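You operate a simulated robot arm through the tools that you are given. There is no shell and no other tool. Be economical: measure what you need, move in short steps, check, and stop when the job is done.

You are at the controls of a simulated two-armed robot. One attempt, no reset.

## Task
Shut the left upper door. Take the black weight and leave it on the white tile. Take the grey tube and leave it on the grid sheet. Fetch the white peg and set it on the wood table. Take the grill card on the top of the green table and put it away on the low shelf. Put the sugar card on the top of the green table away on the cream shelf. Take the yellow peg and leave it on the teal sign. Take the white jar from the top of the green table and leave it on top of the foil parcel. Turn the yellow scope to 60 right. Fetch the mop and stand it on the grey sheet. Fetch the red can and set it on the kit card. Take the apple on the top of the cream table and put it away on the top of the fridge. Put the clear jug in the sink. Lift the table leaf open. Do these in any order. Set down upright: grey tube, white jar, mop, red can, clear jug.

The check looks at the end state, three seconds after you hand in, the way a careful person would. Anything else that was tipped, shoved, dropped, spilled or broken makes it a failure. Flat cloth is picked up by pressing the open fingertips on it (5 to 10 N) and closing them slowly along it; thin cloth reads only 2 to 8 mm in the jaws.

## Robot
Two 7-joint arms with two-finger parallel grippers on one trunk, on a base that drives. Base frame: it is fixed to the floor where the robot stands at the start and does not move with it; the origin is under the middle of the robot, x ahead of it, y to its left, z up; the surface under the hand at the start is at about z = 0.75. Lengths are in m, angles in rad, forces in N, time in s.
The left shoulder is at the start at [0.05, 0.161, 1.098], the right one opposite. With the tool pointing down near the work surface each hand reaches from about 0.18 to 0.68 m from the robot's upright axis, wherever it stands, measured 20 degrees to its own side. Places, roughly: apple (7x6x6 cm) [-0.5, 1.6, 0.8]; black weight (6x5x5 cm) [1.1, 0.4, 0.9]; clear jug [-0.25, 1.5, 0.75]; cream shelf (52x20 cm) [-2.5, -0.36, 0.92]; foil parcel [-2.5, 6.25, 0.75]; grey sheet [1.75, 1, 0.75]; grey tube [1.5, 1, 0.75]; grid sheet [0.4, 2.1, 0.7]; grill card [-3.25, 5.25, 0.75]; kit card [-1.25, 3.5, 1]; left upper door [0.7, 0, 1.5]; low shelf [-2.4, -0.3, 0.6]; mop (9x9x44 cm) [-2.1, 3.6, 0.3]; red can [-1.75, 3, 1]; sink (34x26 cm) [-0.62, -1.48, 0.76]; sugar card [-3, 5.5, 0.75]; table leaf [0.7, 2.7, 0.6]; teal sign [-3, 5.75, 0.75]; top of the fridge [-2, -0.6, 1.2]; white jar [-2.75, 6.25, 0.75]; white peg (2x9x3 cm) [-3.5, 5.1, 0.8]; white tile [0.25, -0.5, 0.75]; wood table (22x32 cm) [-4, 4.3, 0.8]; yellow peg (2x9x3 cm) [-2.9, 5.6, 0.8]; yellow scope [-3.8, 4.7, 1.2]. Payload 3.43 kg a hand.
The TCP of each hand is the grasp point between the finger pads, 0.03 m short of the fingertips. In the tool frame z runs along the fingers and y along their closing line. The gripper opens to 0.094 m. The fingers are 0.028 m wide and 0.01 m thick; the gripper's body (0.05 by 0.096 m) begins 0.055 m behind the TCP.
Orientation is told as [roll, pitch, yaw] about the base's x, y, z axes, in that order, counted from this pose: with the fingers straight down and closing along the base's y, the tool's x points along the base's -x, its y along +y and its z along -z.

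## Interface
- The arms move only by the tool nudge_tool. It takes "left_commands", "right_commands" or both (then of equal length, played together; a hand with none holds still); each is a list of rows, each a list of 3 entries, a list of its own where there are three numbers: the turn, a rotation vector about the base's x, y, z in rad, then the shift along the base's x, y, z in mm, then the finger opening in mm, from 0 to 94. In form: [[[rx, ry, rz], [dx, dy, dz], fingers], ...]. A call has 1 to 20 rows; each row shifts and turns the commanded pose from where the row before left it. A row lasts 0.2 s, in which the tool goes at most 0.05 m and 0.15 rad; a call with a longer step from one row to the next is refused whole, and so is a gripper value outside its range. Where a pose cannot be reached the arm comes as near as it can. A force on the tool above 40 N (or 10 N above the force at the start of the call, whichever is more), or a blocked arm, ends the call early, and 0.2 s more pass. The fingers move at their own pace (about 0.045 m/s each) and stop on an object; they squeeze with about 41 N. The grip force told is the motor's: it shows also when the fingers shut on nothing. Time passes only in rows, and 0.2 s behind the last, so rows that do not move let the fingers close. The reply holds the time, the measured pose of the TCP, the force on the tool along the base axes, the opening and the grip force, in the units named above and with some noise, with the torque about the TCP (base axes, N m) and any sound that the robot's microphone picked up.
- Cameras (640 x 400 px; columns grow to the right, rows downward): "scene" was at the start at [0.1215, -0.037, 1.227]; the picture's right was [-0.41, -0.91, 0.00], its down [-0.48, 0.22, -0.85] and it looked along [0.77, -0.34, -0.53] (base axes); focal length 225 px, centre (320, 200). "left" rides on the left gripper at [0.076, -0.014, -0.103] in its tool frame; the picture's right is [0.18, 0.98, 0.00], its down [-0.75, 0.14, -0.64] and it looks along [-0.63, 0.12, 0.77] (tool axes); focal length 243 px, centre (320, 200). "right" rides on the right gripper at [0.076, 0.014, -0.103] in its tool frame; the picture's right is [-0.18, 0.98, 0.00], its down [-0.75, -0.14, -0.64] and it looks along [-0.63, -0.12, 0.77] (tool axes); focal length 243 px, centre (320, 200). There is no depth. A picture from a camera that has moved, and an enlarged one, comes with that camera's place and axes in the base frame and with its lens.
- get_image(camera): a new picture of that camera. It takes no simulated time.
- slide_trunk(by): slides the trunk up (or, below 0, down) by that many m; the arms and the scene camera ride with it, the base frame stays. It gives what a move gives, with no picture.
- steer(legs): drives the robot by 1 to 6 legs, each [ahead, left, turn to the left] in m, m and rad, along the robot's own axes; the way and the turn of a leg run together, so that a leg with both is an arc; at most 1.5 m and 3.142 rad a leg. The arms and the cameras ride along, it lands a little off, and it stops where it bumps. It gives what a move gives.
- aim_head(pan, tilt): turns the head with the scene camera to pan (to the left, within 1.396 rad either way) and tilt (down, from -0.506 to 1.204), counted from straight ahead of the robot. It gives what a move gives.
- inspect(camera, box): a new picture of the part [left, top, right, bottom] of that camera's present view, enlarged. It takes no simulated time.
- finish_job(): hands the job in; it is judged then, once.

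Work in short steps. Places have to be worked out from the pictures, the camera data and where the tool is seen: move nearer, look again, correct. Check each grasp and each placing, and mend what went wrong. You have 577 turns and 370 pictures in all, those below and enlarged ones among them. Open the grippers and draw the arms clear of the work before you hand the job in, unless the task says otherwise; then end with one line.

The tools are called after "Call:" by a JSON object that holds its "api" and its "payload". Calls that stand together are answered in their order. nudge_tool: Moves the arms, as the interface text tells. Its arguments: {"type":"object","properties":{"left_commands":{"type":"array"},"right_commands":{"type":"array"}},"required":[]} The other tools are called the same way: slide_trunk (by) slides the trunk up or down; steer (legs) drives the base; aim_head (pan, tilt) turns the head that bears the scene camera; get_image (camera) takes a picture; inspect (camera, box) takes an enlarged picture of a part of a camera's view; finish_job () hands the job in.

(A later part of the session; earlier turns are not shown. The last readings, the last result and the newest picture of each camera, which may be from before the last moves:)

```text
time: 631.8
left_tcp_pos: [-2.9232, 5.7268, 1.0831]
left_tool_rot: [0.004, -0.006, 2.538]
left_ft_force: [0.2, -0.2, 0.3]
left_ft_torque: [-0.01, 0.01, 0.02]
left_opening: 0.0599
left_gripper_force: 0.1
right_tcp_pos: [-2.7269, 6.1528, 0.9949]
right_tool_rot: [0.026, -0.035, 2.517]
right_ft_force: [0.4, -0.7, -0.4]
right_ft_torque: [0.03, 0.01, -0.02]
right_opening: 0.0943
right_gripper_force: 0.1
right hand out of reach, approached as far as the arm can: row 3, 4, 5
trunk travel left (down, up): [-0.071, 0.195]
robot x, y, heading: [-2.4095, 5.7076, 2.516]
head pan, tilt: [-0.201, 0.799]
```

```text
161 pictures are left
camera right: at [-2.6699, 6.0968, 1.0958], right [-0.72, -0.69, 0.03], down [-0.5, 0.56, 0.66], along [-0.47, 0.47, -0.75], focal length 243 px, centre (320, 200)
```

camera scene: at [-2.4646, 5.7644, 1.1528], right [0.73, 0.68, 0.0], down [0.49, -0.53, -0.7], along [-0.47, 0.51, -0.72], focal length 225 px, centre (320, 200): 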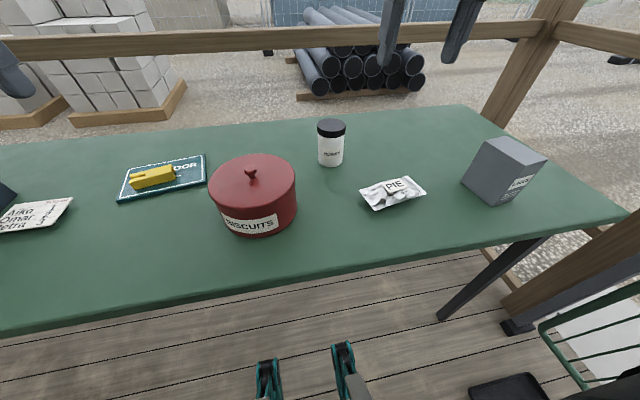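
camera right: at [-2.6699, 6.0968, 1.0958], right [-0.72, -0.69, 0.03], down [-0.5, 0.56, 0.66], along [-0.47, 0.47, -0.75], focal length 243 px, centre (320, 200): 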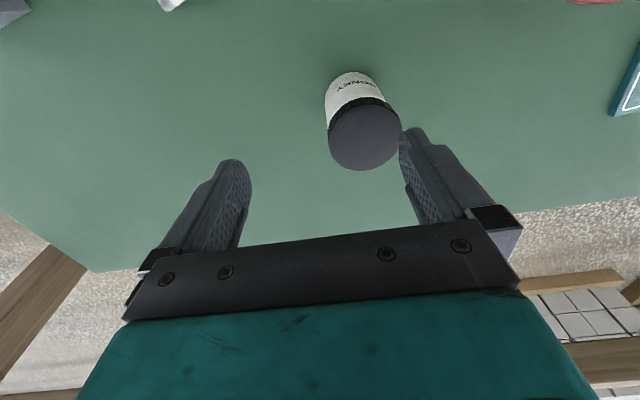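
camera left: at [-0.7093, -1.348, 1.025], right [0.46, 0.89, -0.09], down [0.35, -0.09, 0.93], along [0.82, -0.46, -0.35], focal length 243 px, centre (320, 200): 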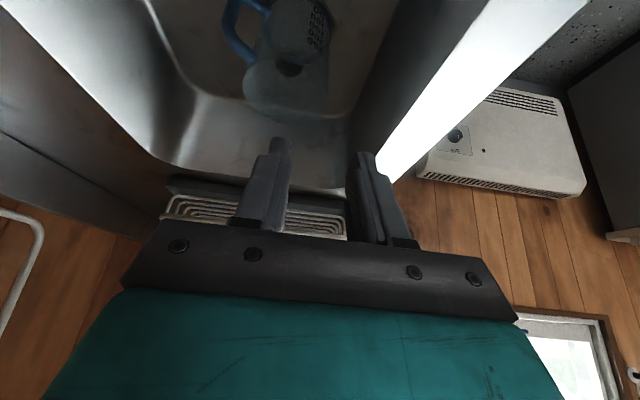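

The wrist limits reach when the hand is high relative to the shoulder; I raise the trunk 0.1 and re-approach.

Call:
{"api": "slide_trunk", "payload": {"by": 0.1}}

Call:
{"api": "nudge_tool", "payload": {"right_commands": [[[0, 0, 0], [0, 0, -40], 94], [[0, 0, 0], [0, 0, -40], 94], [[0, 0, 0], [-20, -2, -15], 94], [[0, 0, 0], [-20, -2, -10], 94], [[0, 0, 0], [-12, -2, 0], 94], [[0, 0, 0], [0, 0, 0], 94]]}}

Call:
{"api": "get_image", "payload": {"camera": "right"}}

```text
time: 633.2
left_tcp_pos: [-2.9242, 5.7251, 1.1836]
left_tool_rot: [0.004, -0.008, 2.539]
left_ft_force: [0.0, 0.4, 0.1]
left_ft_torque: [0.01, 0.02, -0.02]
left_opening: 0.0601
left_gripper_force: 0.0
right_tcp_pos: [-2.7274, 6.1521, 1.0955]
right_tool_rot: [0.026, -0.034, 2.515]
right_ft_force: [-0.4, -0.1, 0.0]
right_ft_torque: [0.0, 0.0, 0.03]
right_opening: 0.0937
right_gripper_force: 0.1
trunk travel left (down, up): [-0.171, 0.095]
robot x, y, heading: [-2.4094, 5.7025, 2.515]
head pan, tilt: [-0.201, 0.799]
```

```text
time: 634.6
left_tcp_pos: [-2.924, 5.7252, 1.1842]
left_tool_rot: [0.003, -0.006, 2.538]
left_ft_force: [0.4, 1.7, -0.3]
left_ft_torque: [-0.02, 0.02, 0.0]
left_opening: 0.0601
left_gripper_force: 0.0
right_tcp_pos: [-2.7268, 6.1528, 1.0047]
right_tool_rot: [0.028, -0.034, 2.515]
right_ft_force: [-0.7, -0.4, -0.1]
right_ft_torque: [0.0, 0.0, 0.01]
right_opening: 0.094
right_gripper_force: 0.1
right hand out of reach, approached as far as the arm can: row 3, 4, 5
trunk travel left (down, up): [-0.171, 0.095]
robot x, y, heading: [-2.4074, 5.7023, 2.514]
head pan, tilt: [-0.201, 0.799]
```

```text
160 pictures are left
camera right: at [-2.6689, 6.0967, 1.1049], right [-0.72, -0.69, 0.03], down [-0.5, 0.56, 0.66], along [-0.48, 0.46, -0.75], focal length 243 px, centre (320, 200)
```

right: 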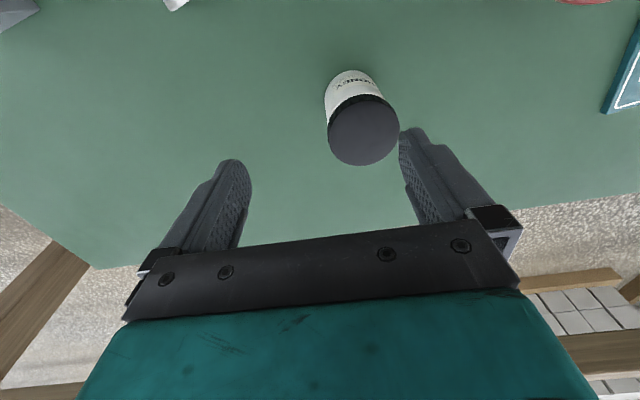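

I tilt the hand 22° forward to gain reach, then continue over the jar.

Call:
{"api": "nudge_tool", "payload": {"right_commands": [[[0.0764, 0.105, 0], [-10, 2, 0], 94], [[0.0764, 0.105, 0], [-15, 0, 0], 94], [[0.0764, 0.105, 0], [-15, -3, -10], 94], [[0, 0, 0], [-12, -5, -15], 94], [[0, 0, 0], [0, 0, 0], 94]]}}

Call:
{"api": "get_image", "payload": {"camera": "right"}}

Call:
{"api": "inspect", "payload": {"camera": "scene", "box": [230, 80, 450, 240]}}

```text
time: 635.8
left_tcp_pos: [-2.9241, 5.7255, 1.1843]
left_tool_rot: [0.004, -0.007, 2.539]
left_ft_force: [0.5, 0.4, -0.1]
left_ft_torque: [0.0, -0.01, 0.01]
left_opening: 0.0599
left_gripper_force: 0.1
right_tcp_pos: [-2.7668, 6.1489, 0.9829]
right_tool_rot: [0.025, -0.426, 2.514]
right_ft_force: [0.3, -0.2, -0.5]
right_ft_torque: [-0.04, 0.02, 0.0]
right_opening: 0.094
right_gripper_force: 0.2
right hand out of reach, approached as far as the arm can: row 4
trunk travel left (down, up): [-0.171, 0.095]
robot x, y, heading: [-2.4088, 5.7084, 2.522]
head pan, tilt: [-0.201, 0.799]
```

```text
159 pictures are left
camera right: at [-2.6833, 6.0748, 1.0459], right [-0.7, -0.7, 0.1], down [-0.25, 0.38, 0.89], along [-0.67, 0.6, -0.44], focal length 243 px, centre (320, 200)
```

right: 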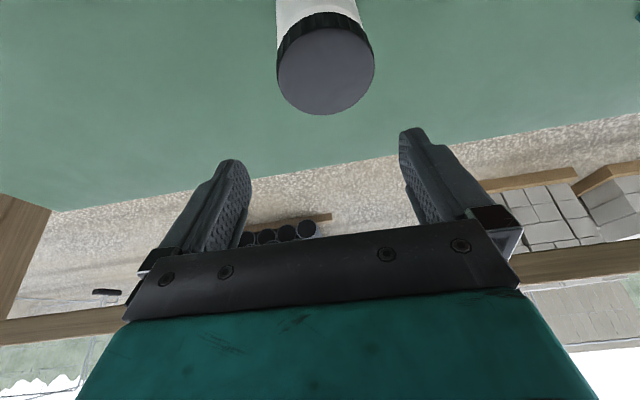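

```text
2.50 times, centred on (340, 160) of scene
camera zoom: at [-2.497, 5.7877, 1.2528], right [0.73, 0.68, 0.0], down [0.49, -0.53, -0.7], along [-0.47, 0.51, -0.72], focal length 562 px, centre (270, 300)
```

zoom: 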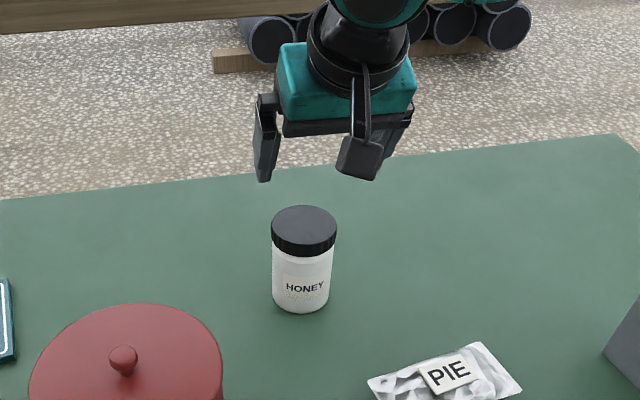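

Jar axis ≈[-2.764,6.129], top z≈0.912. I centre over it and descend to z≈0.88.

Call:
{"api": "nudge_tool", "payload": {"right_commands": [[[0, 0, 0], [3, -18, -10], 94], [[0, 0, 0], [0, 0, -30], 94], [[0, 0, 0], [0, 0, -30], 94], [[0, 0, 0], [0, 0, -25], 94], [[0, 0, 0], [0, 0, 0], 94]]}}

Call:
{"api": "get_image", "payload": {"camera": "right"}}

Call:
{"api": "inspect", "payload": {"camera": "scene", "box": [230, 80, 450, 240]}}

```text
time: 637.0
left_tcp_pos: [-2.9236, 5.7259, 1.1836]
left_tool_rot: [0.004, -0.005, 2.538]
left_ft_force: [0.0, -1.1, -0.6]
left_ft_torque: [0.03, 0.03, -0.01]
left_opening: 0.0598
left_gripper_force: 0.1
right_tcp_pos: [-2.7293, 6.1437, 0.9058]
right_tool_rot: [0.021, -0.42, 2.516]
right_ft_force: [0.0, -0.8, -0.2]
right_ft_torque: [0.02, -0.03, -0.03]
right_opening: 0.0943
right_gripper_force: 0.0
right hand out of reach, approached as far as the arm can: row 1, 2, 3, 4
trunk travel left (down, up): [-0.171, 0.095]
robot x, y, heading: [-2.4087, 5.7071, 2.515]
head pan, tilt: [-0.201, 0.799]
```

```text
157 pictures are left
camera right: at [-2.6447, 6.0693, 0.9693], right [-0.71, -0.7, 0.1], down [-0.25, 0.38, 0.89], along [-0.66, 0.6, -0.44], focal length 243 px, centre (320, 200)
```

right: 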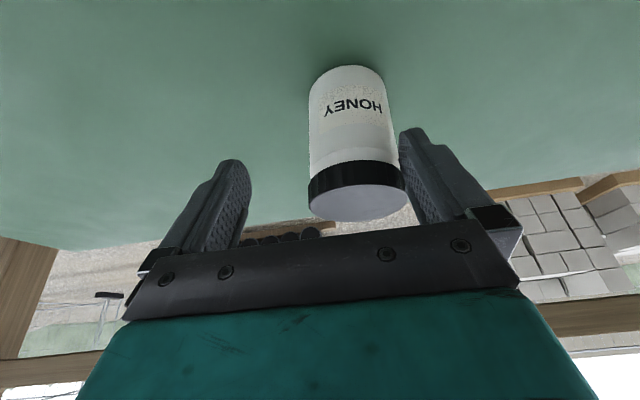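

```text
2.50 times, centred on (340, 160) of scene
camera zoom: at [-2.4966, 5.7875, 1.2525], right [0.73, 0.68, 0.0], down [0.49, -0.53, -0.7], along [-0.47, 0.51, -0.72], focal length 562 px, centre (270, 300)
```

zoom: 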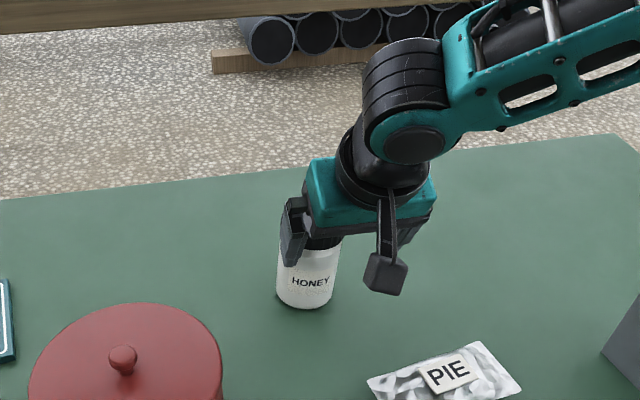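

The hand slid right at its limit. I let the base correct: 0.03 left and 0.02 forward, fingers still straddling the jar.

Call:
{"api": "steer", "payload": {"legs": [[0, 0.03, 0], [0.025, 0, 0]]}}

Call:
{"api": "get_image", "payload": {"camera": "right"}}

```text
time: 638.3
left_tcp_pos: [-2.9615, 5.7171, 1.1832]
left_tool_rot: [0.004, -0.004, 2.537]
left_ft_force: [-0.3, 0.1, 0.9]
left_ft_torque: [-0.01, -0.03, -0.01]
left_opening: 0.06
left_gripper_force: 0.0
right_tcp_pos: [-2.7677, 6.1339, 0.9071]
right_tool_rot: [0.026, -0.425, 2.515]
right_ft_force: [-0.4, -0.6, -0.1]
right_ft_torque: [-0.01, -0.04, 0.0]
right_opening: 0.0942
right_gripper_force: 0.0
trunk travel left (down, up): [-0.171, 0.095]
robot x, y, heading: [-2.4493, 5.6948, 2.519]
head pan, tilt: [-0.201, 0.799]
```

```text
155 pictures are left
camera right: at [-2.6841, 6.0596, 0.9702], right [-0.7, -0.7, 0.1], down [-0.25, 0.38, 0.89], along [-0.67, 0.6, -0.44], focal length 243 px, centre (320, 200)
```

right: 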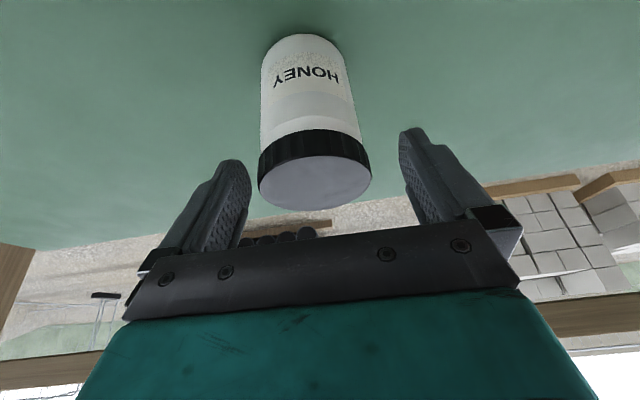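

Centred. I lower the trunk 0.025 and close.

Call:
{"api": "slide_trunk", "payload": {"by": -0.025}}

Call:
{"api": "nudge_tool", "payload": {"right_commands": [[[0, 0, 0], [0, 0, 0], 50], [[0, 0, 0], [0, 0, 0], 50], [[0, 0, 0], [0, 0, 0], 50], [[0, 0, 0], [0, 0, 0], 50]]}}

Call:
{"api": "get_image", "payload": {"camera": "right"}}

```text
time: 639.0
left_tcp_pos: [-2.9617, 5.7169, 1.1577]
left_tool_rot: [0.003, -0.005, 2.539]
left_ft_force: [0.6, 0.2, -0.1]
left_ft_torque: [0.01, 0.01, -0.02]
left_opening: 0.0599
left_gripper_force: 0.0
right_tcp_pos: [-2.7669, 6.1338, 0.8845]
right_tool_rot: [0.027, -0.424, 2.516]
right_ft_force: [-1.2, 0.3, -0.3]
right_ft_torque: [0.02, 0.02, 0.0]
right_opening: 0.0941
right_gripper_force: 0.0
trunk travel left (down, up): [-0.146, 0.12]
robot x, y, heading: [-2.446, 5.6973, 2.516]
head pan, tilt: [-0.201, 0.799]
```

```text
time: 640.0
left_tcp_pos: [-2.9605, 5.7152, 1.1581]
left_tool_rot: [0.002, -0.005, 2.538]
left_ft_force: [-0.4, 0.8, -0.7]
left_ft_torque: [0.0, -0.01, 0.01]
left_opening: 0.0597
left_gripper_force: 0.0
right_tcp_pos: [-2.7681, 6.1328, 0.8836]
right_tool_rot: [0.026, -0.426, 2.515]
right_ft_force: [0.2, 1.3, 1.1]
right_ft_torque: [0.01, 0.02, 0.02]
right_opening: 0.0669
right_gripper_force: 41.0
trunk travel left (down, up): [-0.146, 0.12]
robot x, y, heading: [-2.4437, 5.6972, 2.521]
head pan, tilt: [-0.201, 0.799]
```

```text
154 pictures are left
camera right: at [-2.6834, 6.0594, 0.9456], right [-0.7, -0.7, 0.1], down [-0.25, 0.38, 0.89], along [-0.67, 0.6, -0.44], focal length 243 px, centre (320, 200)
```

right: 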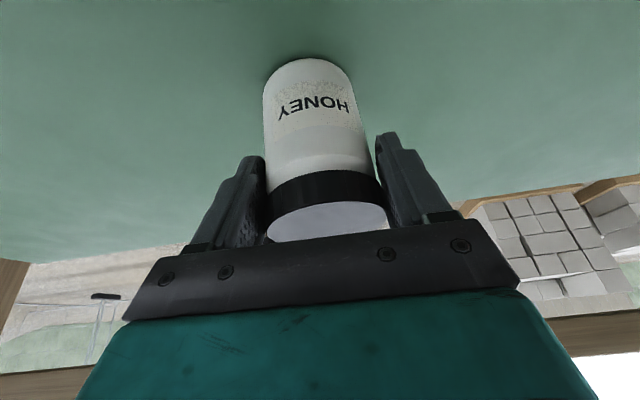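

Gripped at the lid's width (67 mm). I test-lift 12 mm to see if the whole jar comes with it.

Call:
{"api": "nudge_tool", "payload": {"right_commands": [[[0, 0, 0], [0, 0, 6], 50], [[0, 0, 0], [0, 0, 8], 50], [[0, 0, 0], [0, 0, 0], 50]]}}

Call:
{"api": "inspect", "payload": {"camera": "scene", "box": [270, 100, 410, 220]}}

```text
time: 640.8
left_tcp_pos: [-2.9623, 5.7169, 1.1586]
left_tool_rot: [0.002, -0.004, 2.537]
left_ft_force: [0.0, 0.2, -0.2]
left_ft_torque: [-0.02, 0.01, 0.02]
left_opening: 0.0598
left_gripper_force: 0.0
right_tcp_pos: [-2.7667, 6.1341, 0.8967]
right_tool_rot: [0.027, -0.424, 2.516]
right_ft_force: [1.3, 0.7, -3.3]
right_ft_torque: [-0.05, -0.06, 0.02]
right_opening: 0.0666
right_gripper_force: 41.0
trunk travel left (down, up): [-0.146, 0.12]
robot x, y, heading: [-2.4468, 5.6979, 2.522]
head pan, tilt: [-0.201, 0.799]
```

```text
3.33 times, centred on (340, 160) of scene
camera zoom: at [-2.5346, 5.778, 1.2277], right [0.73, 0.68, 0.0], down [0.49, -0.53, -0.7], along [-0.47, 0.51, -0.72], focal length 749 px, centre (253, 333)
```

zoom: 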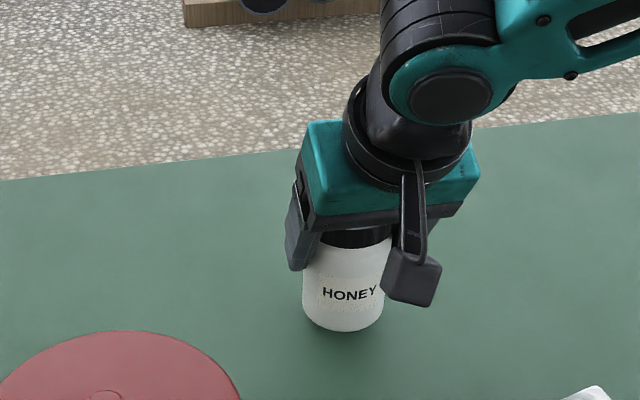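

The whole jar lifts (3.3 N). I raise it and carry it over the foil parcel ≈[-2.59,6.134].

Call:
{"api": "nudge_tool", "payload": {"right_commands": [[[0, 0, 0], [0, 0, 25], 50], [[0, 0, 0], [5, 0, 30], 50], [[0, 0, 0], [30, 0, 15], 50], [[0, 0, 0], [36, 0, 0], 50], [[0, 0, 0], [36, 0, 0], 50], [[0, 0, 0], [36, 0, 0], 50], [[0, 0, 0], [33, 0, 0], 50], [[0, 0, 0], [0, 0, 0], 50]]}}

Call:
{"api": "get_image", "payload": {"camera": "right"}}

Call:
{"api": "inspect", "payload": {"camera": "scene", "box": [300, 130, 480, 270]}}

```text
time: 642.6
left_tcp_pos: [-2.9629, 5.7171, 1.1583]
left_tool_rot: [0.004, -0.004, 2.536]
left_ft_force: [-0.6, -0.1, -0.1]
left_ft_torque: [-0.01, 0.01, 0.01]
left_opening: 0.0602
left_gripper_force: 0.2
right_tcp_pos: [-2.5917, 6.134, 0.966]
right_tool_rot: [0.026, -0.426, 2.517]
right_ft_force: [0.0, 0.0, -3.1]
right_ft_torque: [-0.02, -0.03, 0.04]
right_opening: 0.0664
right_gripper_force: 40.8
trunk travel left (down, up): [-0.146, 0.12]
robot x, y, heading: [-2.4469, 5.6965, 2.519]
head pan, tilt: [-0.201, 0.799]
```

```text
152 pictures are left
camera right: at [-2.5074, 6.059, 1.0284], right [-0.7, -0.7, 0.1], down [-0.25, 0.38, 0.89], along [-0.67, 0.6, -0.44], focal length 243 px, centre (320, 200)
```

right: 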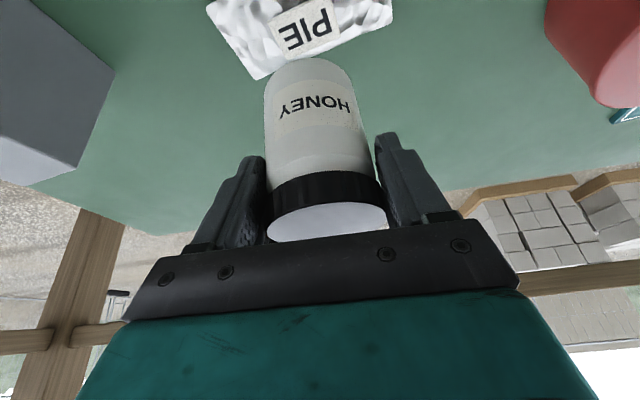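

```text
2.86 times, centred on (390, 200) of scene
camera zoom: at [-2.5348, 5.778, 1.2277], right [0.73, 0.68, 0.0], down [0.49, -0.53, -0.7], along [-0.47, 0.51, -0.72], focal length 642 px, centre (120, 200)
```

zoom: 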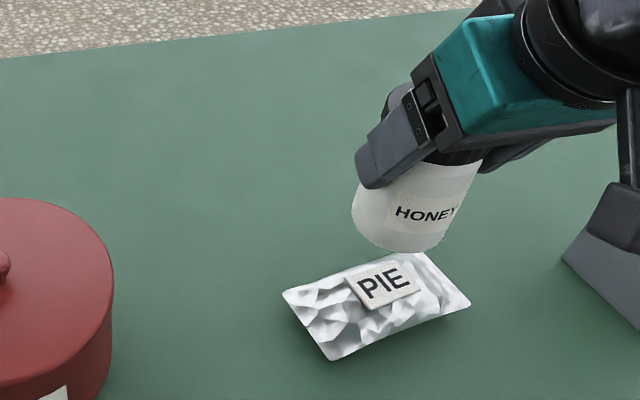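

Aligned above the parcel. I lower to contact.

Call:
{"api": "nudge_tool", "payload": {"right_commands": [[[0, 0, 0], [2, -4, -20], 50], [[0, 0, 0], [0, 0, -15], 50], [[0, 0, 0], [0, 0, -10], 50], [[0, 0, 0], [0, 0, 0], 50]]}}

Call:
{"api": "inspect", "payload": {"camera": "scene", "box": [300, 130, 480, 270]}}

```text
time: 643.6
left_tcp_pos: [-2.9615, 5.7158, 1.1594]
left_tool_rot: [0.003, -0.006, 2.538]
left_ft_force: [0.5, 0.4, -0.5]
left_ft_torque: [0.01, -0.01, -0.04]
left_opening: 0.06
left_gripper_force: 0.2
right_tcp_pos: [-2.5887, 6.1298, 0.9216]
right_tool_rot: [0.027, -0.425, 2.514]
right_ft_force: [-0.3, -0.1, -2.8]
right_ft_torque: [-0.01, -0.03, 0.02]
right_opening: 0.0663
right_gripper_force: 41.0
trunk travel left (down, up): [-0.146, 0.12]
robot x, y, heading: [-2.4478, 5.6948, 2.52]
head pan, tilt: [-0.201, 0.799]
```

```text
2.86 times, centred on (390, 200) of scene
camera zoom: at [-2.5345, 5.778, 1.2278], right [0.73, 0.68, 0.0], down [0.49, -0.53, -0.7], along [-0.47, 0.51, -0.72], focal length 642 px, centre (120, 200)
```

zoom: 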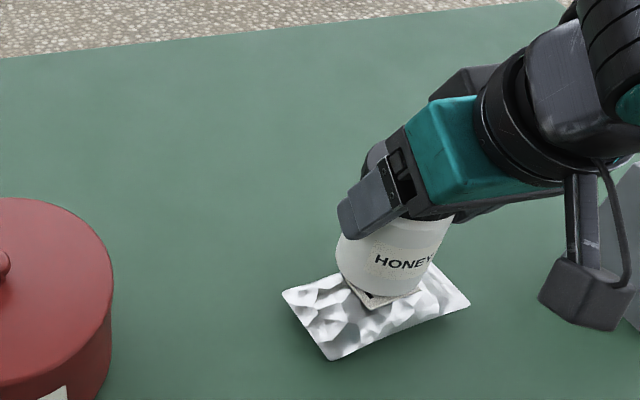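

Call:
{"api": "nudge_tool", "payload": {"right_commands": [[[0, 0, 0], [0, 0, -5], 50], [[0, 0, 0], [0, 0, -5], 50], [[0, 0, 0], [0, 0, -4], 50], [[0, 0, 0], [0, 0, 0], 50]]}}

```text
time: 644.4
left_tcp_pos: [-2.961, 5.7163, 1.1589]
left_tool_rot: [0.002, -0.004, 2.539]
left_ft_force: [0.4, -0.3, 0.4]
left_ft_torque: [0.01, 0.0, 0.01]
left_opening: 0.0599
left_gripper_force: 0.1
right_tcp_pos: [-2.5938, 6.1315, 0.9169]
right_tool_rot: [0.02, -0.446, 2.518]
right_ft_force: [3.4, -0.4, 15.8]
right_ft_torque: [-0.28, -0.15, 0.03]
right_opening: 0.0659
right_gripper_force: 40.8
trunk travel left (down, up): [-0.146, 0.12]
robot x, y, heading: [-2.447, 5.6977, 2.52]
head pan, tilt: [-0.201, 0.799]
stopped in row 3 (right hand): the force on the tool passed its limit at 42 N (the readings are from after the stop); the commanded pose is now the measured one
```

Contact. I ease up 2 mm, open, and withdraw back-up along the tool axis.

Call:
{"api": "nudge_tool", "payload": {"right_commands": [[[0, 0, 0], [0, 0, 2], 50], [[0, 0, 0], [0, 0, 0], 50], [[0, 0, 0], [0, 0, 0], 70], [[0, 0, 0], [0, 0, 0], 85], [[0, 0, 0], [0, 0, 0], 94], [[0, 0, 0], [3, -2, 12], 94], [[0, 0, 0], [6, -4, 20], 94], [[0, 0, 0], [12, -8, 30], 94], [[0, 0, 0], [12, -8, 30], 94], [[0, 0, 0], [0, 0, 0], 94]]}}

Call:
{"api": "inspect", "payload": {"camera": "scene", "box": [300, 110, 480, 250]}}

```text
time: 646.6
left_tcp_pos: [-2.9604, 5.7176, 1.1574]
left_tool_rot: [0.003, -0.005, 2.536]
left_ft_force: [0.4, 0.0, -0.5]
left_ft_torque: [0.0, 0.02, 0.04]
left_opening: 0.0599
left_gripper_force: 0.1
right_tcp_pos: [-2.5621, 6.1157, 1.0101]
right_tool_rot: [0.022, -0.438, 2.519]
right_ft_force: [0.6, 0.1, -0.3]
right_ft_torque: [0.0, -0.01, -0.02]
right_opening: 0.094
right_gripper_force: 0.0
right hand out of reach, approached as far as the arm can: row 9
trunk travel left (down, up): [-0.146, 0.12]
robot x, y, heading: [-2.4445, 5.6932, 2.517]
head pan, tilt: [-0.201, 0.799]
```

```text
2.86 times, centred on (390, 180) of scene
camera zoom: at [-2.5343, 5.778, 1.2277], right [0.73, 0.68, 0.0], down [0.49, -0.53, -0.7], along [-0.47, 0.51, -0.72], focal length 642 px, centre (120, 257)
```

zoom: 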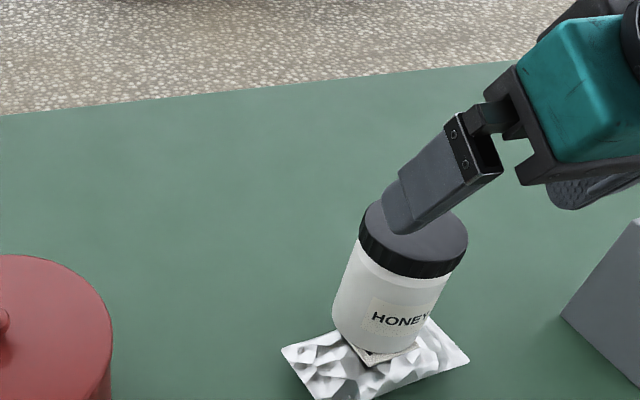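

Call:
{"api": "nudge_tool", "payload": {"right_commands": [[[0, 0, 0], [16, -12, 20], 94], [[0, 0, 0], [24, -18, 20], 94], [[0, 0, 0], [24, -18, 10], 94], [[0, 0, 0], [0, 0, 0], 94]]}}

Call:
{"api": "get_image", "payload": {"camera": "right"}}

Call:
{"api": "get_image", "payload": {"camera": "scene"}}

```text
time: 647.6
left_tcp_pos: [-2.9616, 5.7167, 1.159]
left_tool_rot: [0.004, -0.006, 2.539]
left_ft_force: [-0.1, 0.0, 0.0]
left_ft_torque: [0.03, -0.02, -0.01]
left_opening: 0.0599
left_gripper_force: 0.2
right_tcp_pos: [-2.5221, 6.0988, 1.0841]
right_tool_rot: [0.023, -0.438, 2.517]
right_ft_force: [0.2, 0.0, 0.9]
right_ft_torque: [-0.02, -0.02, 0.03]
right_opening: 0.0939
right_gripper_force: 0.1
right hand out of reach, approached as far as the arm can: row 1, 2, 3
trunk travel left (down, up): [-0.146, 0.12]
robot x, y, heading: [-2.4487, 5.6953, 2.517]
head pan, tilt: [-0.201, 0.799]
```

```text
148 pictures are left
camera right: at [-2.4382, 6.0239, 1.1445], right [-0.7, -0.71, 0.1], down [-0.24, 0.37, 0.9], along [-0.67, 0.61, -0.43], focal length 243 px, centre (320, 200)
```

right: 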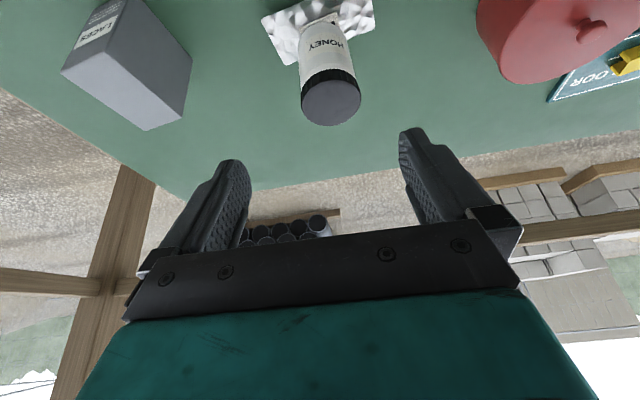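

```text
147 pictures are left
camera scene: at [-2.5343, 5.778, 1.2278], right [0.73, 0.68, 0.0], down [0.49, -0.53, -0.7], along [-0.47, 0.51, -0.72], focal length 225 px, centre (320, 200)
```

scene: 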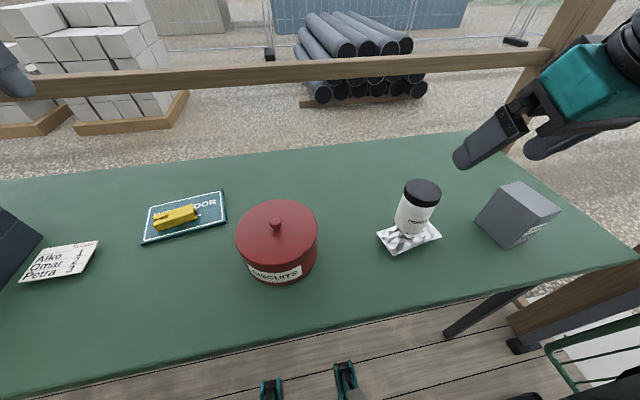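

The jar stands on the parcel. I untilt the right hand and strafe left 0.8 m to work on the cards and white peg.

Call:
{"api": "nudge_tool", "payload": {"right_commands": [[[-0.08, -0.11, 0], [-10, 6, 0], 94], [[-0.08, -0.11, 0], [-10, 6, 0], 94], [[-0.085, -0.115, 0], [-10, 6, 0], 94], [[0, 0, 0], [0, 0, 0], 94]]}}

Call:
{"api": "steer", "payload": {"legs": [[0, 0.8, 0]]}}

Call:
{"api": "aim_head", "payload": {"pan": 0.1, "tilt": 0.85}}

Call:
{"api": "get_image", "payload": {"camera": "scene"}}

Call:
{"api": "get_image", "payload": {"camera": "left"}}

```text
time: 648.6
left_tcp_pos: [-2.9609, 5.7168, 1.1591]
left_tool_rot: [0.002, -0.006, 2.538]
left_ft_force: [0.6, -0.5, -0.3]
left_ft_torque: [0.02, -0.03, 0.01]
left_opening: 0.0602
left_gripper_force: 0.0
right_tcp_pos: [-2.5517, 6.1159, 1.0855]
right_tool_rot: [0.023, -0.025, 2.516]
right_ft_force: [-0.2, 0.3, -0.2]
right_ft_torque: [0.01, 0.02, 0.0]
right_opening: 0.0939
right_gripper_force: 0.0
trunk travel left (down, up): [-0.146, 0.12]
robot x, y, heading: [-2.4435, 5.6965, 2.514]
head pan, tilt: [-0.201, 0.799]
```

```text
time: 656.0
left_tcp_pos: [-3.4267, 5.0672, 1.1583]
left_tool_rot: [0.003, -0.008, 2.539]
left_ft_force: [-0.2, 0.5, 0.4]
left_ft_torque: [-0.05, -0.02, -0.01]
left_opening: 0.0601
left_gripper_force: 0.1
right_tcp_pos: [-3.019, 5.467, 1.0836]
right_tool_rot: [0.025, -0.026, 2.52]
right_ft_force: [0.3, 0.6, -0.4]
right_ft_torque: [-0.02, -0.03, 0.02]
right_opening: 0.0938
right_gripper_force: 0.2
trunk travel left (down, up): [-0.146, 0.12]
robot x, y, heading: [-2.9134, 5.0509, 2.519]
head pan, tilt: [-0.201, 0.799]
```

```text
time: 656.8
left_tcp_pos: [-3.4274, 5.0666, 1.1577]
left_tool_rot: [-0.001, -0.004, 2.538]
left_ft_force: [-0.3, 0.0, -0.8]
left_ft_torque: [0.0, 0.02, 0.0]
left_opening: 0.06
left_gripper_force: 0.0
right_tcp_pos: [-3.0188, 5.4677, 1.0829]
right_tool_rot: [0.025, -0.027, 2.52]
right_ft_force: [0.7, 0.0, 1.3]
right_ft_torque: [0.03, 0.0, -0.01]
right_opening: 0.094
right_gripper_force: 0.0
trunk travel left (down, up): [-0.146, 0.12]
robot x, y, heading: [-2.9133, 5.0468, 2.52]
head pan, tilt: [0.099, 0.85]
```

```text
146 pictures are left
camera scene: at [-3.0101, 5.1153, 1.2249], right [0.57, 0.82, 0.0], down [0.61, -0.42, -0.67], along [-0.55, 0.38, -0.74], focal length 225 px, centre (320, 200)
```

scene: 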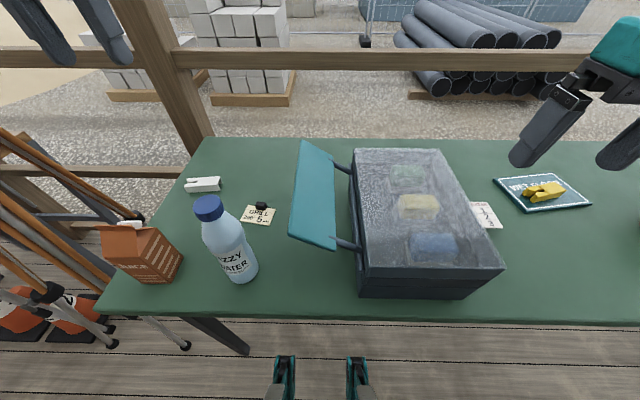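

```text
145 pictures are left
camera left: at [-3.3552, 5.0349, 1.2606], right [-0.4, -0.91, 0.0], down [-0.7, 0.31, 0.65], along [-0.59, 0.26, -0.76], focal length 243 px, centre (320, 200)
```

left: 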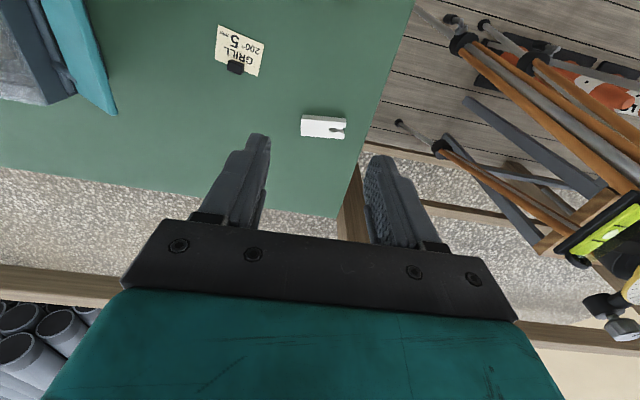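

White peg ≈[-3.54,5.107], along u; grill card with a black knob is nearby. I rotate the left hand +90° and move it above the peg.

Call:
{"api": "nudge_tool", "payload": {"left_commands": [[[0, 0, 0.147], [-10.3, 3.6, -8], 60], [[0, 0, 0.147], [-10.3, 3.6, -8], 60], [[0, 0, 0.147], [-10.3, 3.6, -8], 60], [[0, 0, 0.147], [-10.3, 3.6, -8], 60], [[0, 0, 0.147], [-10.3, 3.6, -8], 60], [[0, 0, 0.147], [-10.3, 3.6, -8], 60], [[0, 0, 0.147], [-10.3, 3.6, -8], 60], [[0, 0, 0.147], [-10.3, 3.6, -8], 60], [[0, 0, 0.147], [-10.3, 3.6, -8], 60], [[0, 0, 0.147], [-10.3, 3.6, -8], 60], [[0, 0, 0.147], [-10, 4, -8], 60], [[0, 0, 0], [0, 0, 0], 60]]}}

Call:
{"api": "get_image", "payload": {"camera": "left"}}

Call:
{"api": "get_image", "payload": {"camera": "scene"}}

```text
time: 659.4
left_tcp_pos: [-3.5401, 5.1075, 1.0704]
left_tool_rot: [0.005, -0.005, -2.129]
left_ft_force: [-1.1, 0.0, -0.5]
left_ft_torque: [0.03, -0.02, 0.01]
left_opening: 0.0599
left_gripper_force: 0.0
right_tcp_pos: [-3.0173, 5.4675, 1.083]
right_tool_rot: [0.025, -0.029, 2.518]
right_ft_force: [1.1, 0.1, 0.4]
right_ft_torque: [-0.03, 0.02, 0.01]
right_opening: 0.0941
right_gripper_force: 0.0
trunk travel left (down, up): [-0.146, 0.12]
robot x, y, heading: [-2.9141, 5.0495, 2.523]
head pan, tilt: [0.099, 0.85]
```

```text
144 pictures are left
camera left: at [-3.5106, 5.1802, 1.1726], right [0.93, -0.36, 0.0], down [-0.28, -0.71, 0.65], along [-0.23, -0.6, -0.76], focal length 243 px, centre (320, 200)
```

left: 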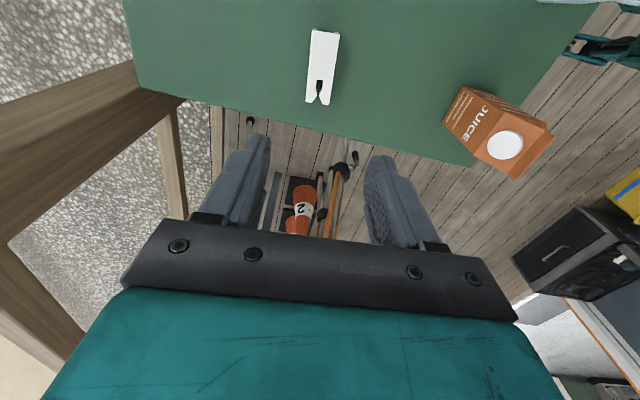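

```text
143 pictures are left
camera scene: at [-3.0129, 5.1093, 1.2238], right [0.5, 0.87, 0.0], down [0.65, -0.38, -0.66], along [-0.57, 0.33, -0.75], focal length 225 px, centre (320, 200)
```

scene: 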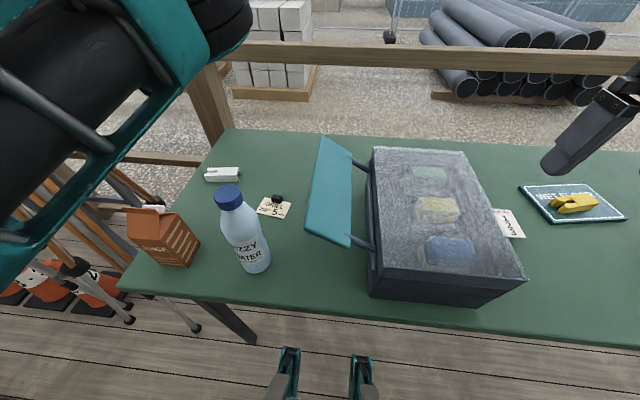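

Aligned above the peg. I descend to 0.835.

Call:
{"api": "nudge_tool", "payload": {"left_commands": [[[0, 0, 0], [6, 4, -40], 60], [[0, 0, 0], [0, 0, -40], 60], [[0, 0, 0], [0, 0, -40], 60], [[0, 0, 0], [0, 0, -40], 60], [[0, 0, 0], [0, 0, -35], 60], [[0, 0, 0], [0, 0, -25], 60], [[0, 0, 0], [0, 0, -15], 60], [[0, 0, 0], [0, 0, 0], 60]]}}

Call:
{"api": "get_image", "payload": {"camera": "left"}}

```text
time: 661.2
left_tcp_pos: [-3.5339, 5.1098, 0.8354]
left_tool_rot: [0.005, -0.005, -2.129]
left_ft_force: [-0.9, 0.0, -0.8]
left_ft_torque: [-0.01, -0.01, 0.0]
left_opening: 0.0603
left_gripper_force: 0.0
right_tcp_pos: [-3.0189, 5.4666, 1.0849]
right_tool_rot: [0.024, -0.027, 2.518]
right_ft_force: [-0.6, 0.3, 0.2]
right_ft_torque: [0.0, -0.02, -0.04]
right_opening: 0.0942
right_gripper_force: 0.0
trunk travel left (down, up): [-0.146, 0.12]
robot x, y, heading: [-2.9154, 5.0455, 2.519]
head pan, tilt: [0.099, 0.85]
```

```text
142 pictures are left
camera left: at [-3.5052, 5.1835, 0.9377], right [0.93, -0.36, 0.0], down [-0.28, -0.71, 0.65], along [-0.23, -0.6, -0.76], focal length 243 px, centre (320, 200)
```

left: 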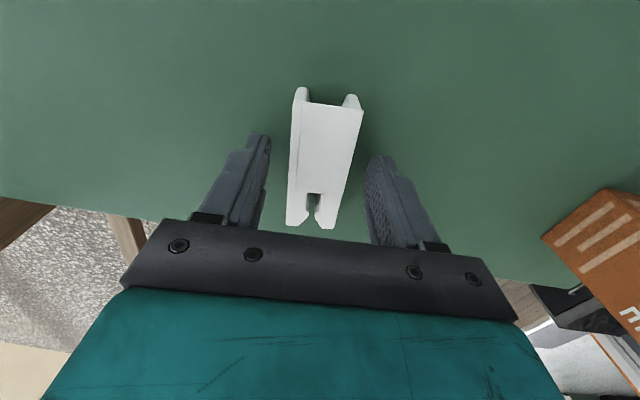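

Peg between the fingers. I close and lift.

Call:
{"api": "nudge_tool", "payload": {"left_commands": [[[0, 0, 0], [0, 0, 0], 10], [[0, 0, 0], [0, 0, 0], 10], [[0, 0, 0], [0, 0, 0], 10], [[0, 0, 0], [0, 0, 20], 10], [[0, 0, 0], [0, 0, 40], 10], [[0, 0, 0], [0, 0, 40], 10], [[0, 0, 0], [0, 0, 40], 10], [[0, 0, 0], [0, 0, 40], 10], [[0, 0, 0], [0, 0, 40], 10], [[0, 0, 0], [0, 0, 20], 10], [[0, 0, 0], [0, 0, 0], 10]]}}

Call:
{"api": "get_image", "payload": {"camera": "left"}}

```text
time: 663.6
left_tcp_pos: [-3.5348, 5.1123, 1.0757]
left_tool_rot: [0.005, -0.006, -2.13]
left_ft_force: [-0.1, -0.2, -0.6]
left_ft_torque: [0.0, 0.0, 0.0]
left_opening: 0.0326
left_gripper_force: 40.8
right_tcp_pos: [-3.0176, 5.4673, 1.0818]
right_tool_rot: [0.026, -0.025, 2.519]
right_ft_force: [-0.3, -0.2, -0.3]
right_ft_torque: [0.01, -0.01, 0.04]
right_opening: 0.094
right_gripper_force: 0.1
trunk travel left (down, up): [-0.146, 0.12]
robot x, y, heading: [-2.9097, 5.0472, 2.518]
head pan, tilt: [0.099, 0.85]
```

```text
141 pictures are left
camera left: at [-3.5051, 5.185, 1.1774], right [0.93, -0.36, 0.0], down [-0.28, -0.71, 0.65], along [-0.23, -0.6, -0.76], focal length 243 px, centre (320, 200)
```

left: 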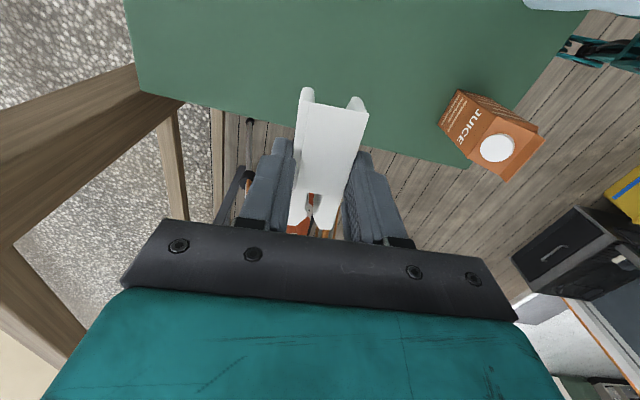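

White peg held. With the right hand I now take the sugar card: strafe right 0.12, rotate the right hand +90° and move above the card ≈[-3.096,5.60].

Call:
{"api": "steer", "payload": {"legs": [[0, -0.12, 0]]}}

Call:
{"api": "nudge_tool", "payload": {"right_commands": [[[0, 0, 0.143], [-12, 3, -8], 80], [[0, 0, 0.143], [-12, 3, -8], 80], [[0, 0, 0.143], [-12, 3, -8], 80], [[0, 0, 0.143], [-12, 3, -8], 80], [[0, 0, 0.143], [-12, 3, -8], 80], [[0, 0, 0.143], [-12, 3, -8], 80], [[0, 0, 0.143], [-12, 3, -8], 80], [[0, 0, 0.143], [-12, 3, -8], 80], [[0, 0, 0.143], [-12, 3, -8], 80], [[0, 0, 0.143], [-12, 3, -8], 80], [[0, 0, 0.141], [-12, 3, -8], 80], [[0, 0, 0], [0, 0, 0], 80]]}}

Call:
{"api": "get_image", "payload": {"camera": "right"}}

```text
time: 665.3
left_tcp_pos: [-3.4643, 5.2108, 1.075]
left_tool_rot: [0.003, -0.006, -2.129]
left_ft_force: [0.6, -0.5, -0.7]
left_ft_torque: [0.01, -0.03, -0.02]
left_opening: 0.0329
left_gripper_force: 40.4
right_tcp_pos: [-2.9476, 5.5642, 1.083]
right_tool_rot: [0.023, -0.025, 2.516]
right_ft_force: [0.1, 0.3, -0.7]
right_ft_torque: [-0.02, 0.03, 0.01]
right_opening: 0.0943
right_gripper_force: 0.0
trunk travel left (down, up): [-0.146, 0.12]
robot x, y, heading: [-2.8447, 5.142, 2.522]
head pan, tilt: [0.099, 0.85]
```

```text
time: 667.9
left_tcp_pos: [-3.4649, 5.2095, 1.0746]
left_tool_rot: [0.003, -0.005, -2.129]
left_ft_force: [-0.2, -0.7, -1.0]
left_ft_torque: [-0.02, 0.01, -0.02]
left_opening: 0.0329
left_gripper_force: 41.0
right_tcp_pos: [-3.0822, 5.5965, 0.9967]
right_tool_rot: [0.025, -0.028, -2.194]
right_ft_force: [-0.5, -0.6, -0.1]
right_ft_torque: [-0.02, 0.04, 0.04]
right_opening: 0.0799
right_gripper_force: 0.1
trunk travel left (down, up): [-0.146, 0.12]
robot x, y, heading: [-2.8458, 5.1447, 2.516]
head pan, tilt: [0.099, 0.85]
```

```text
140 pictures are left
camera right: at [-3.0261, 5.6549, 1.0966], right [0.69, -0.72, 0.03], down [-0.56, -0.51, 0.66], along [-0.46, -0.47, -0.75], focal length 243 px, centre (320, 200)
```

right: 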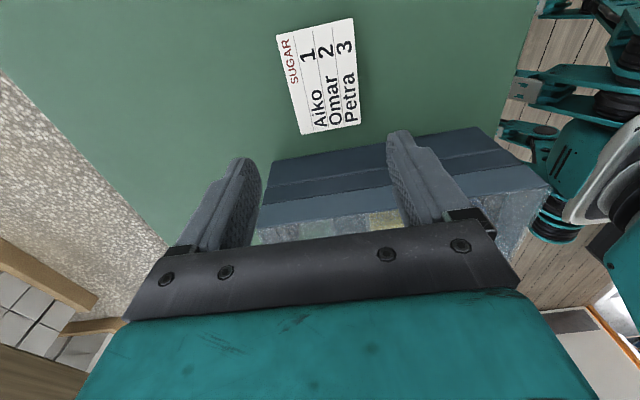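

Card is perfectly aligned between the fingers. I descend to near the table and then to light contact.

Call:
{"api": "nudge_tool", "payload": {"right_commands": [[[0, 0, 0], [6, 0, -40], 80], [[0, 0, 0], [0, 0, -40], 80], [[0, 0, 0], [0, 0, -40], 80], [[0, 0, 0], [0, 0, -30], 80], [[0, 0, 0], [0, 0, -12], 80], [[0, 0, 0], [0, 0, 0], 80]]}}

Call:
{"api": "get_image", "payload": {"camera": "right"}}

```text
time: 669.3
left_tcp_pos: [-3.4658, 5.2091, 1.0756]
left_tool_rot: [0.004, -0.003, -2.127]
left_ft_force: [0.7, -0.2, 0.1]
left_ft_torque: [0.01, 0.0, 0.01]
left_opening: 0.0328
left_gripper_force: 41.3
right_tcp_pos: [-3.0746, 5.5974, 0.8336]
right_tool_rot: [0.023, -0.027, -2.196]
right_ft_force: [0.3, -0.4, -0.5]
right_ft_torque: [0.01, -0.02, 0.0]
right_opening: 0.0797
right_gripper_force: 0.0
trunk travel left (down, up): [-0.146, 0.12]
robot x, y, heading: [-2.8467, 5.144, 2.517]
head pan, tilt: [0.099, 0.85]
```

```text
139 pictures are left
camera right: at [-3.0192, 5.6542, 0.9348], right [0.69, -0.72, 0.03], down [-0.56, -0.51, 0.66], along [-0.46, -0.47, -0.75], focal length 243 px, centre (320, 200)
```

right: 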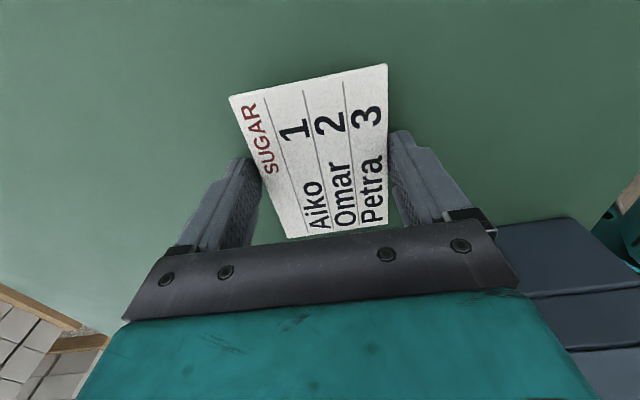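

Call:
{"api": "nudge_tool", "payload": {"right_commands": [[[0, 0, 0], [0, 0, -3], 84], [[0, 0, 0], [0, 0, -3], 84], [[0, 0, 0], [0, 0, -2], 84], [[0, 0, 0], [0, 0, 0], 84]]}}

```text
time: 670.3
left_tcp_pos: [-3.4638, 5.2063, 1.0776]
left_tool_rot: [0.0, -0.005, -2.13]
left_ft_force: [-0.7, -0.2, 0.1]
left_ft_torque: [-0.02, -0.01, -0.01]
left_opening: 0.0329
left_gripper_force: 40.8
right_tcp_pos: [-3.0757, 5.5976, 0.8308]
right_tool_rot: [0.014, -0.025, -2.196]
right_ft_force: [7.0, 5.4, 39.0]
right_ft_torque: [1.59, 0.89, -0.29]
right_opening: 0.0818
right_gripper_force: 0.0
trunk travel left (down, up): [-0.146, 0.12]
robot x, y, heading: [-2.8436, 5.1435, 2.517]
head pan, tilt: [0.099, 0.85]
```

One (far) finger touches first due to a 2° tilt. I level the tool, ease up, and close slowly.

Call:
{"api": "nudge_tool", "payload": {"right_commands": [[[0.035, 0.003, 0], [0, 0, 4], 84], [[0, 0, 0], [0, 0, 0], 84]]}}

Call:
{"api": "nudge_tool", "payload": {"right_commands": [[[0, 0, 0], [0, 0, -1.5], 84], [[0, 0, 0], [0, 0, -1.5], 84], [[0, 0, 0], [0, 0, 0], 84]]}}

```text
time: 670.9
left_tcp_pos: [-3.4651, 5.2089, 1.0751]
left_tool_rot: [0.002, -0.004, -2.129]
left_ft_force: [1.0, 0.4, 1.3]
left_ft_torque: [-0.01, 0.01, 0.02]
left_opening: 0.0327
left_gripper_force: 41.1
right_tcp_pos: [-3.0747, 5.5949, 0.8297]
right_tool_rot: [0.001, 0.001, -2.194]
right_ft_force: [0.8, 1.0, 14.3]
right_ft_torque: [0.35, 0.65, -0.2]
right_opening: 0.0842
right_gripper_force: 0.5
trunk travel left (down, up): [-0.146, 0.12]
robot x, y, heading: [-2.8423, 5.1467, 2.516]
head pan, tilt: [0.099, 0.85]
```

```text
time: 671.7
left_tcp_pos: [-3.4639, 5.208, 1.077]
left_tool_rot: [0.001, -0.004, -2.129]
left_ft_force: [-0.4, -0.4, -1.1]
left_ft_torque: [-0.01, 0.02, 0.02]
left_opening: 0.0331
left_gripper_force: 41.0
right_tcp_pos: [-3.0741, 5.5957, 0.8305]
right_tool_rot: [-0.002, -0.001, -2.194]
right_ft_force: [2.8, 2.5, 36.7]
right_ft_torque: [-1.09, -1.32, 0.51]
right_opening: 0.0845
right_gripper_force: 0.1
trunk travel left (down, up): [-0.146, 0.12]
robot x, y, heading: [-2.8418, 5.1467, 2.518]
head pan, tilt: [0.099, 0.85]
```

Call:
{"api": "nudge_tool", "payload": {"right_commands": [[[0, 0, 0], [0, 0, 2.5], 84], [[0, 0, 0], [0, 0, 0], 76], [[0, 0, 0], [0, 0, 0], 68], [[0, 0, 0], [0, 0, 0], 60], [[0, 0, 0], [0, 0, 0], 50], [[0, 0, 0], [0, 0, 0], 50], [[0, 0, 0], [0, 0, 0], 50]]}}

Call:
{"api": "get_image", "payload": {"camera": "right"}}

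```text
time: 673.3
left_tcp_pos: [-3.4644, 5.2087, 1.0755]
left_tool_rot: [0.003, -0.004, -2.13]
left_ft_force: [0.1, -0.4, 0.1]
left_ft_torque: [-0.01, -0.03, -0.01]
left_opening: 0.0328
left_gripper_force: 40.8
right_tcp_pos: [-3.0748, 5.5963, 0.8298]
right_tool_rot: [0.001, 0.003, -2.196]
right_ft_force: [-0.2, -2.3, 14.8]
right_ft_torque: [0.07, 0.46, -0.17]
right_opening: 0.0738
right_gripper_force: 40.9
trunk travel left (down, up): [-0.146, 0.12]
robot x, y, heading: [-2.845, 5.148, 2.515]
head pan, tilt: [0.099, 0.85]
```

```text
138 pictures are left
camera right: at [-3.0188, 5.6503, 0.9326], right [0.69, -0.72, 0.0], down [-0.56, -0.53, 0.64], along [-0.46, -0.44, -0.77], focal length 243 px, centre (320, 200)
```

right: 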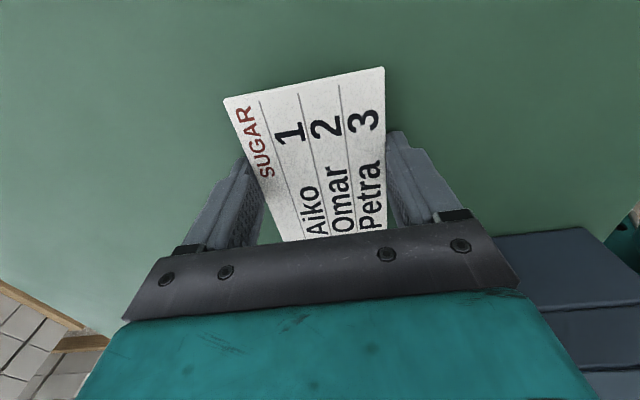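

Gripped by its edges (74 mm). I lift.

Call:
{"api": "nudge_tool", "payload": {"right_commands": [[[0, 0, 0], [0, 0, 5], 50], [[0, 0, 0], [0, 0, 15], 50], [[0, 0, 0], [0, 0, 30], 50], [[0, 0, 0], [0, 0, 40], 50], [[0, 0, 0], [0, 0, 40], 50], [[0, 0, 0], [0, 0, 40], 50], [[0, 0, 0], [0, 0, 40], 50], [[0, 0, 0], [0, 0, 0], 50]]}}

Call:
{"api": "get_image", "payload": {"camera": "right"}}

```text
time: 675.1
left_tcp_pos: [-3.4657, 5.2094, 1.0758]
left_tool_rot: [0.005, -0.005, -2.129]
left_ft_force: [0.5, 0.1, 0.0]
left_ft_torque: [0.0, 0.01, -0.01]
left_opening: 0.0331
left_gripper_force: 41.4
right_tcp_pos: [-3.0757, 5.5964, 1.0394]
right_tool_rot: [0.002, 0.001, -2.195]
right_ft_force: [0.4, 0.6, -0.9]
right_ft_torque: [0.0, -0.01, 0.01]
right_opening: 0.0736
right_gripper_force: 41.4
trunk travel left (down, up): [-0.146, 0.12]
robot x, y, heading: [-2.8435, 5.1476, 2.518]
head pan, tilt: [0.099, 0.85]
```

```text
137 pictures are left
camera right: at [-3.019, 5.6505, 1.1421], right [0.69, -0.72, 0.0], down [-0.56, -0.53, 0.64], along [-0.46, -0.44, -0.77], focal length 243 px, centre (320, 200)
```

right: 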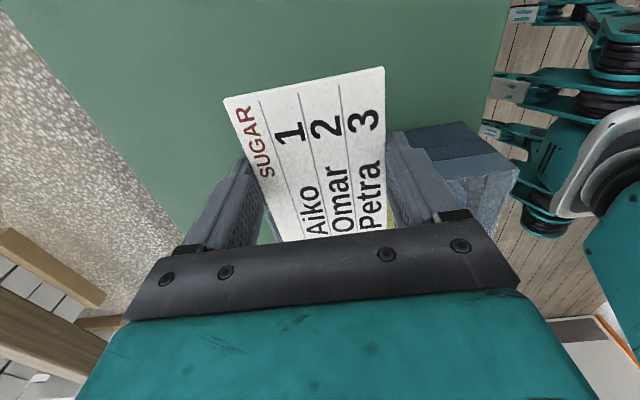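

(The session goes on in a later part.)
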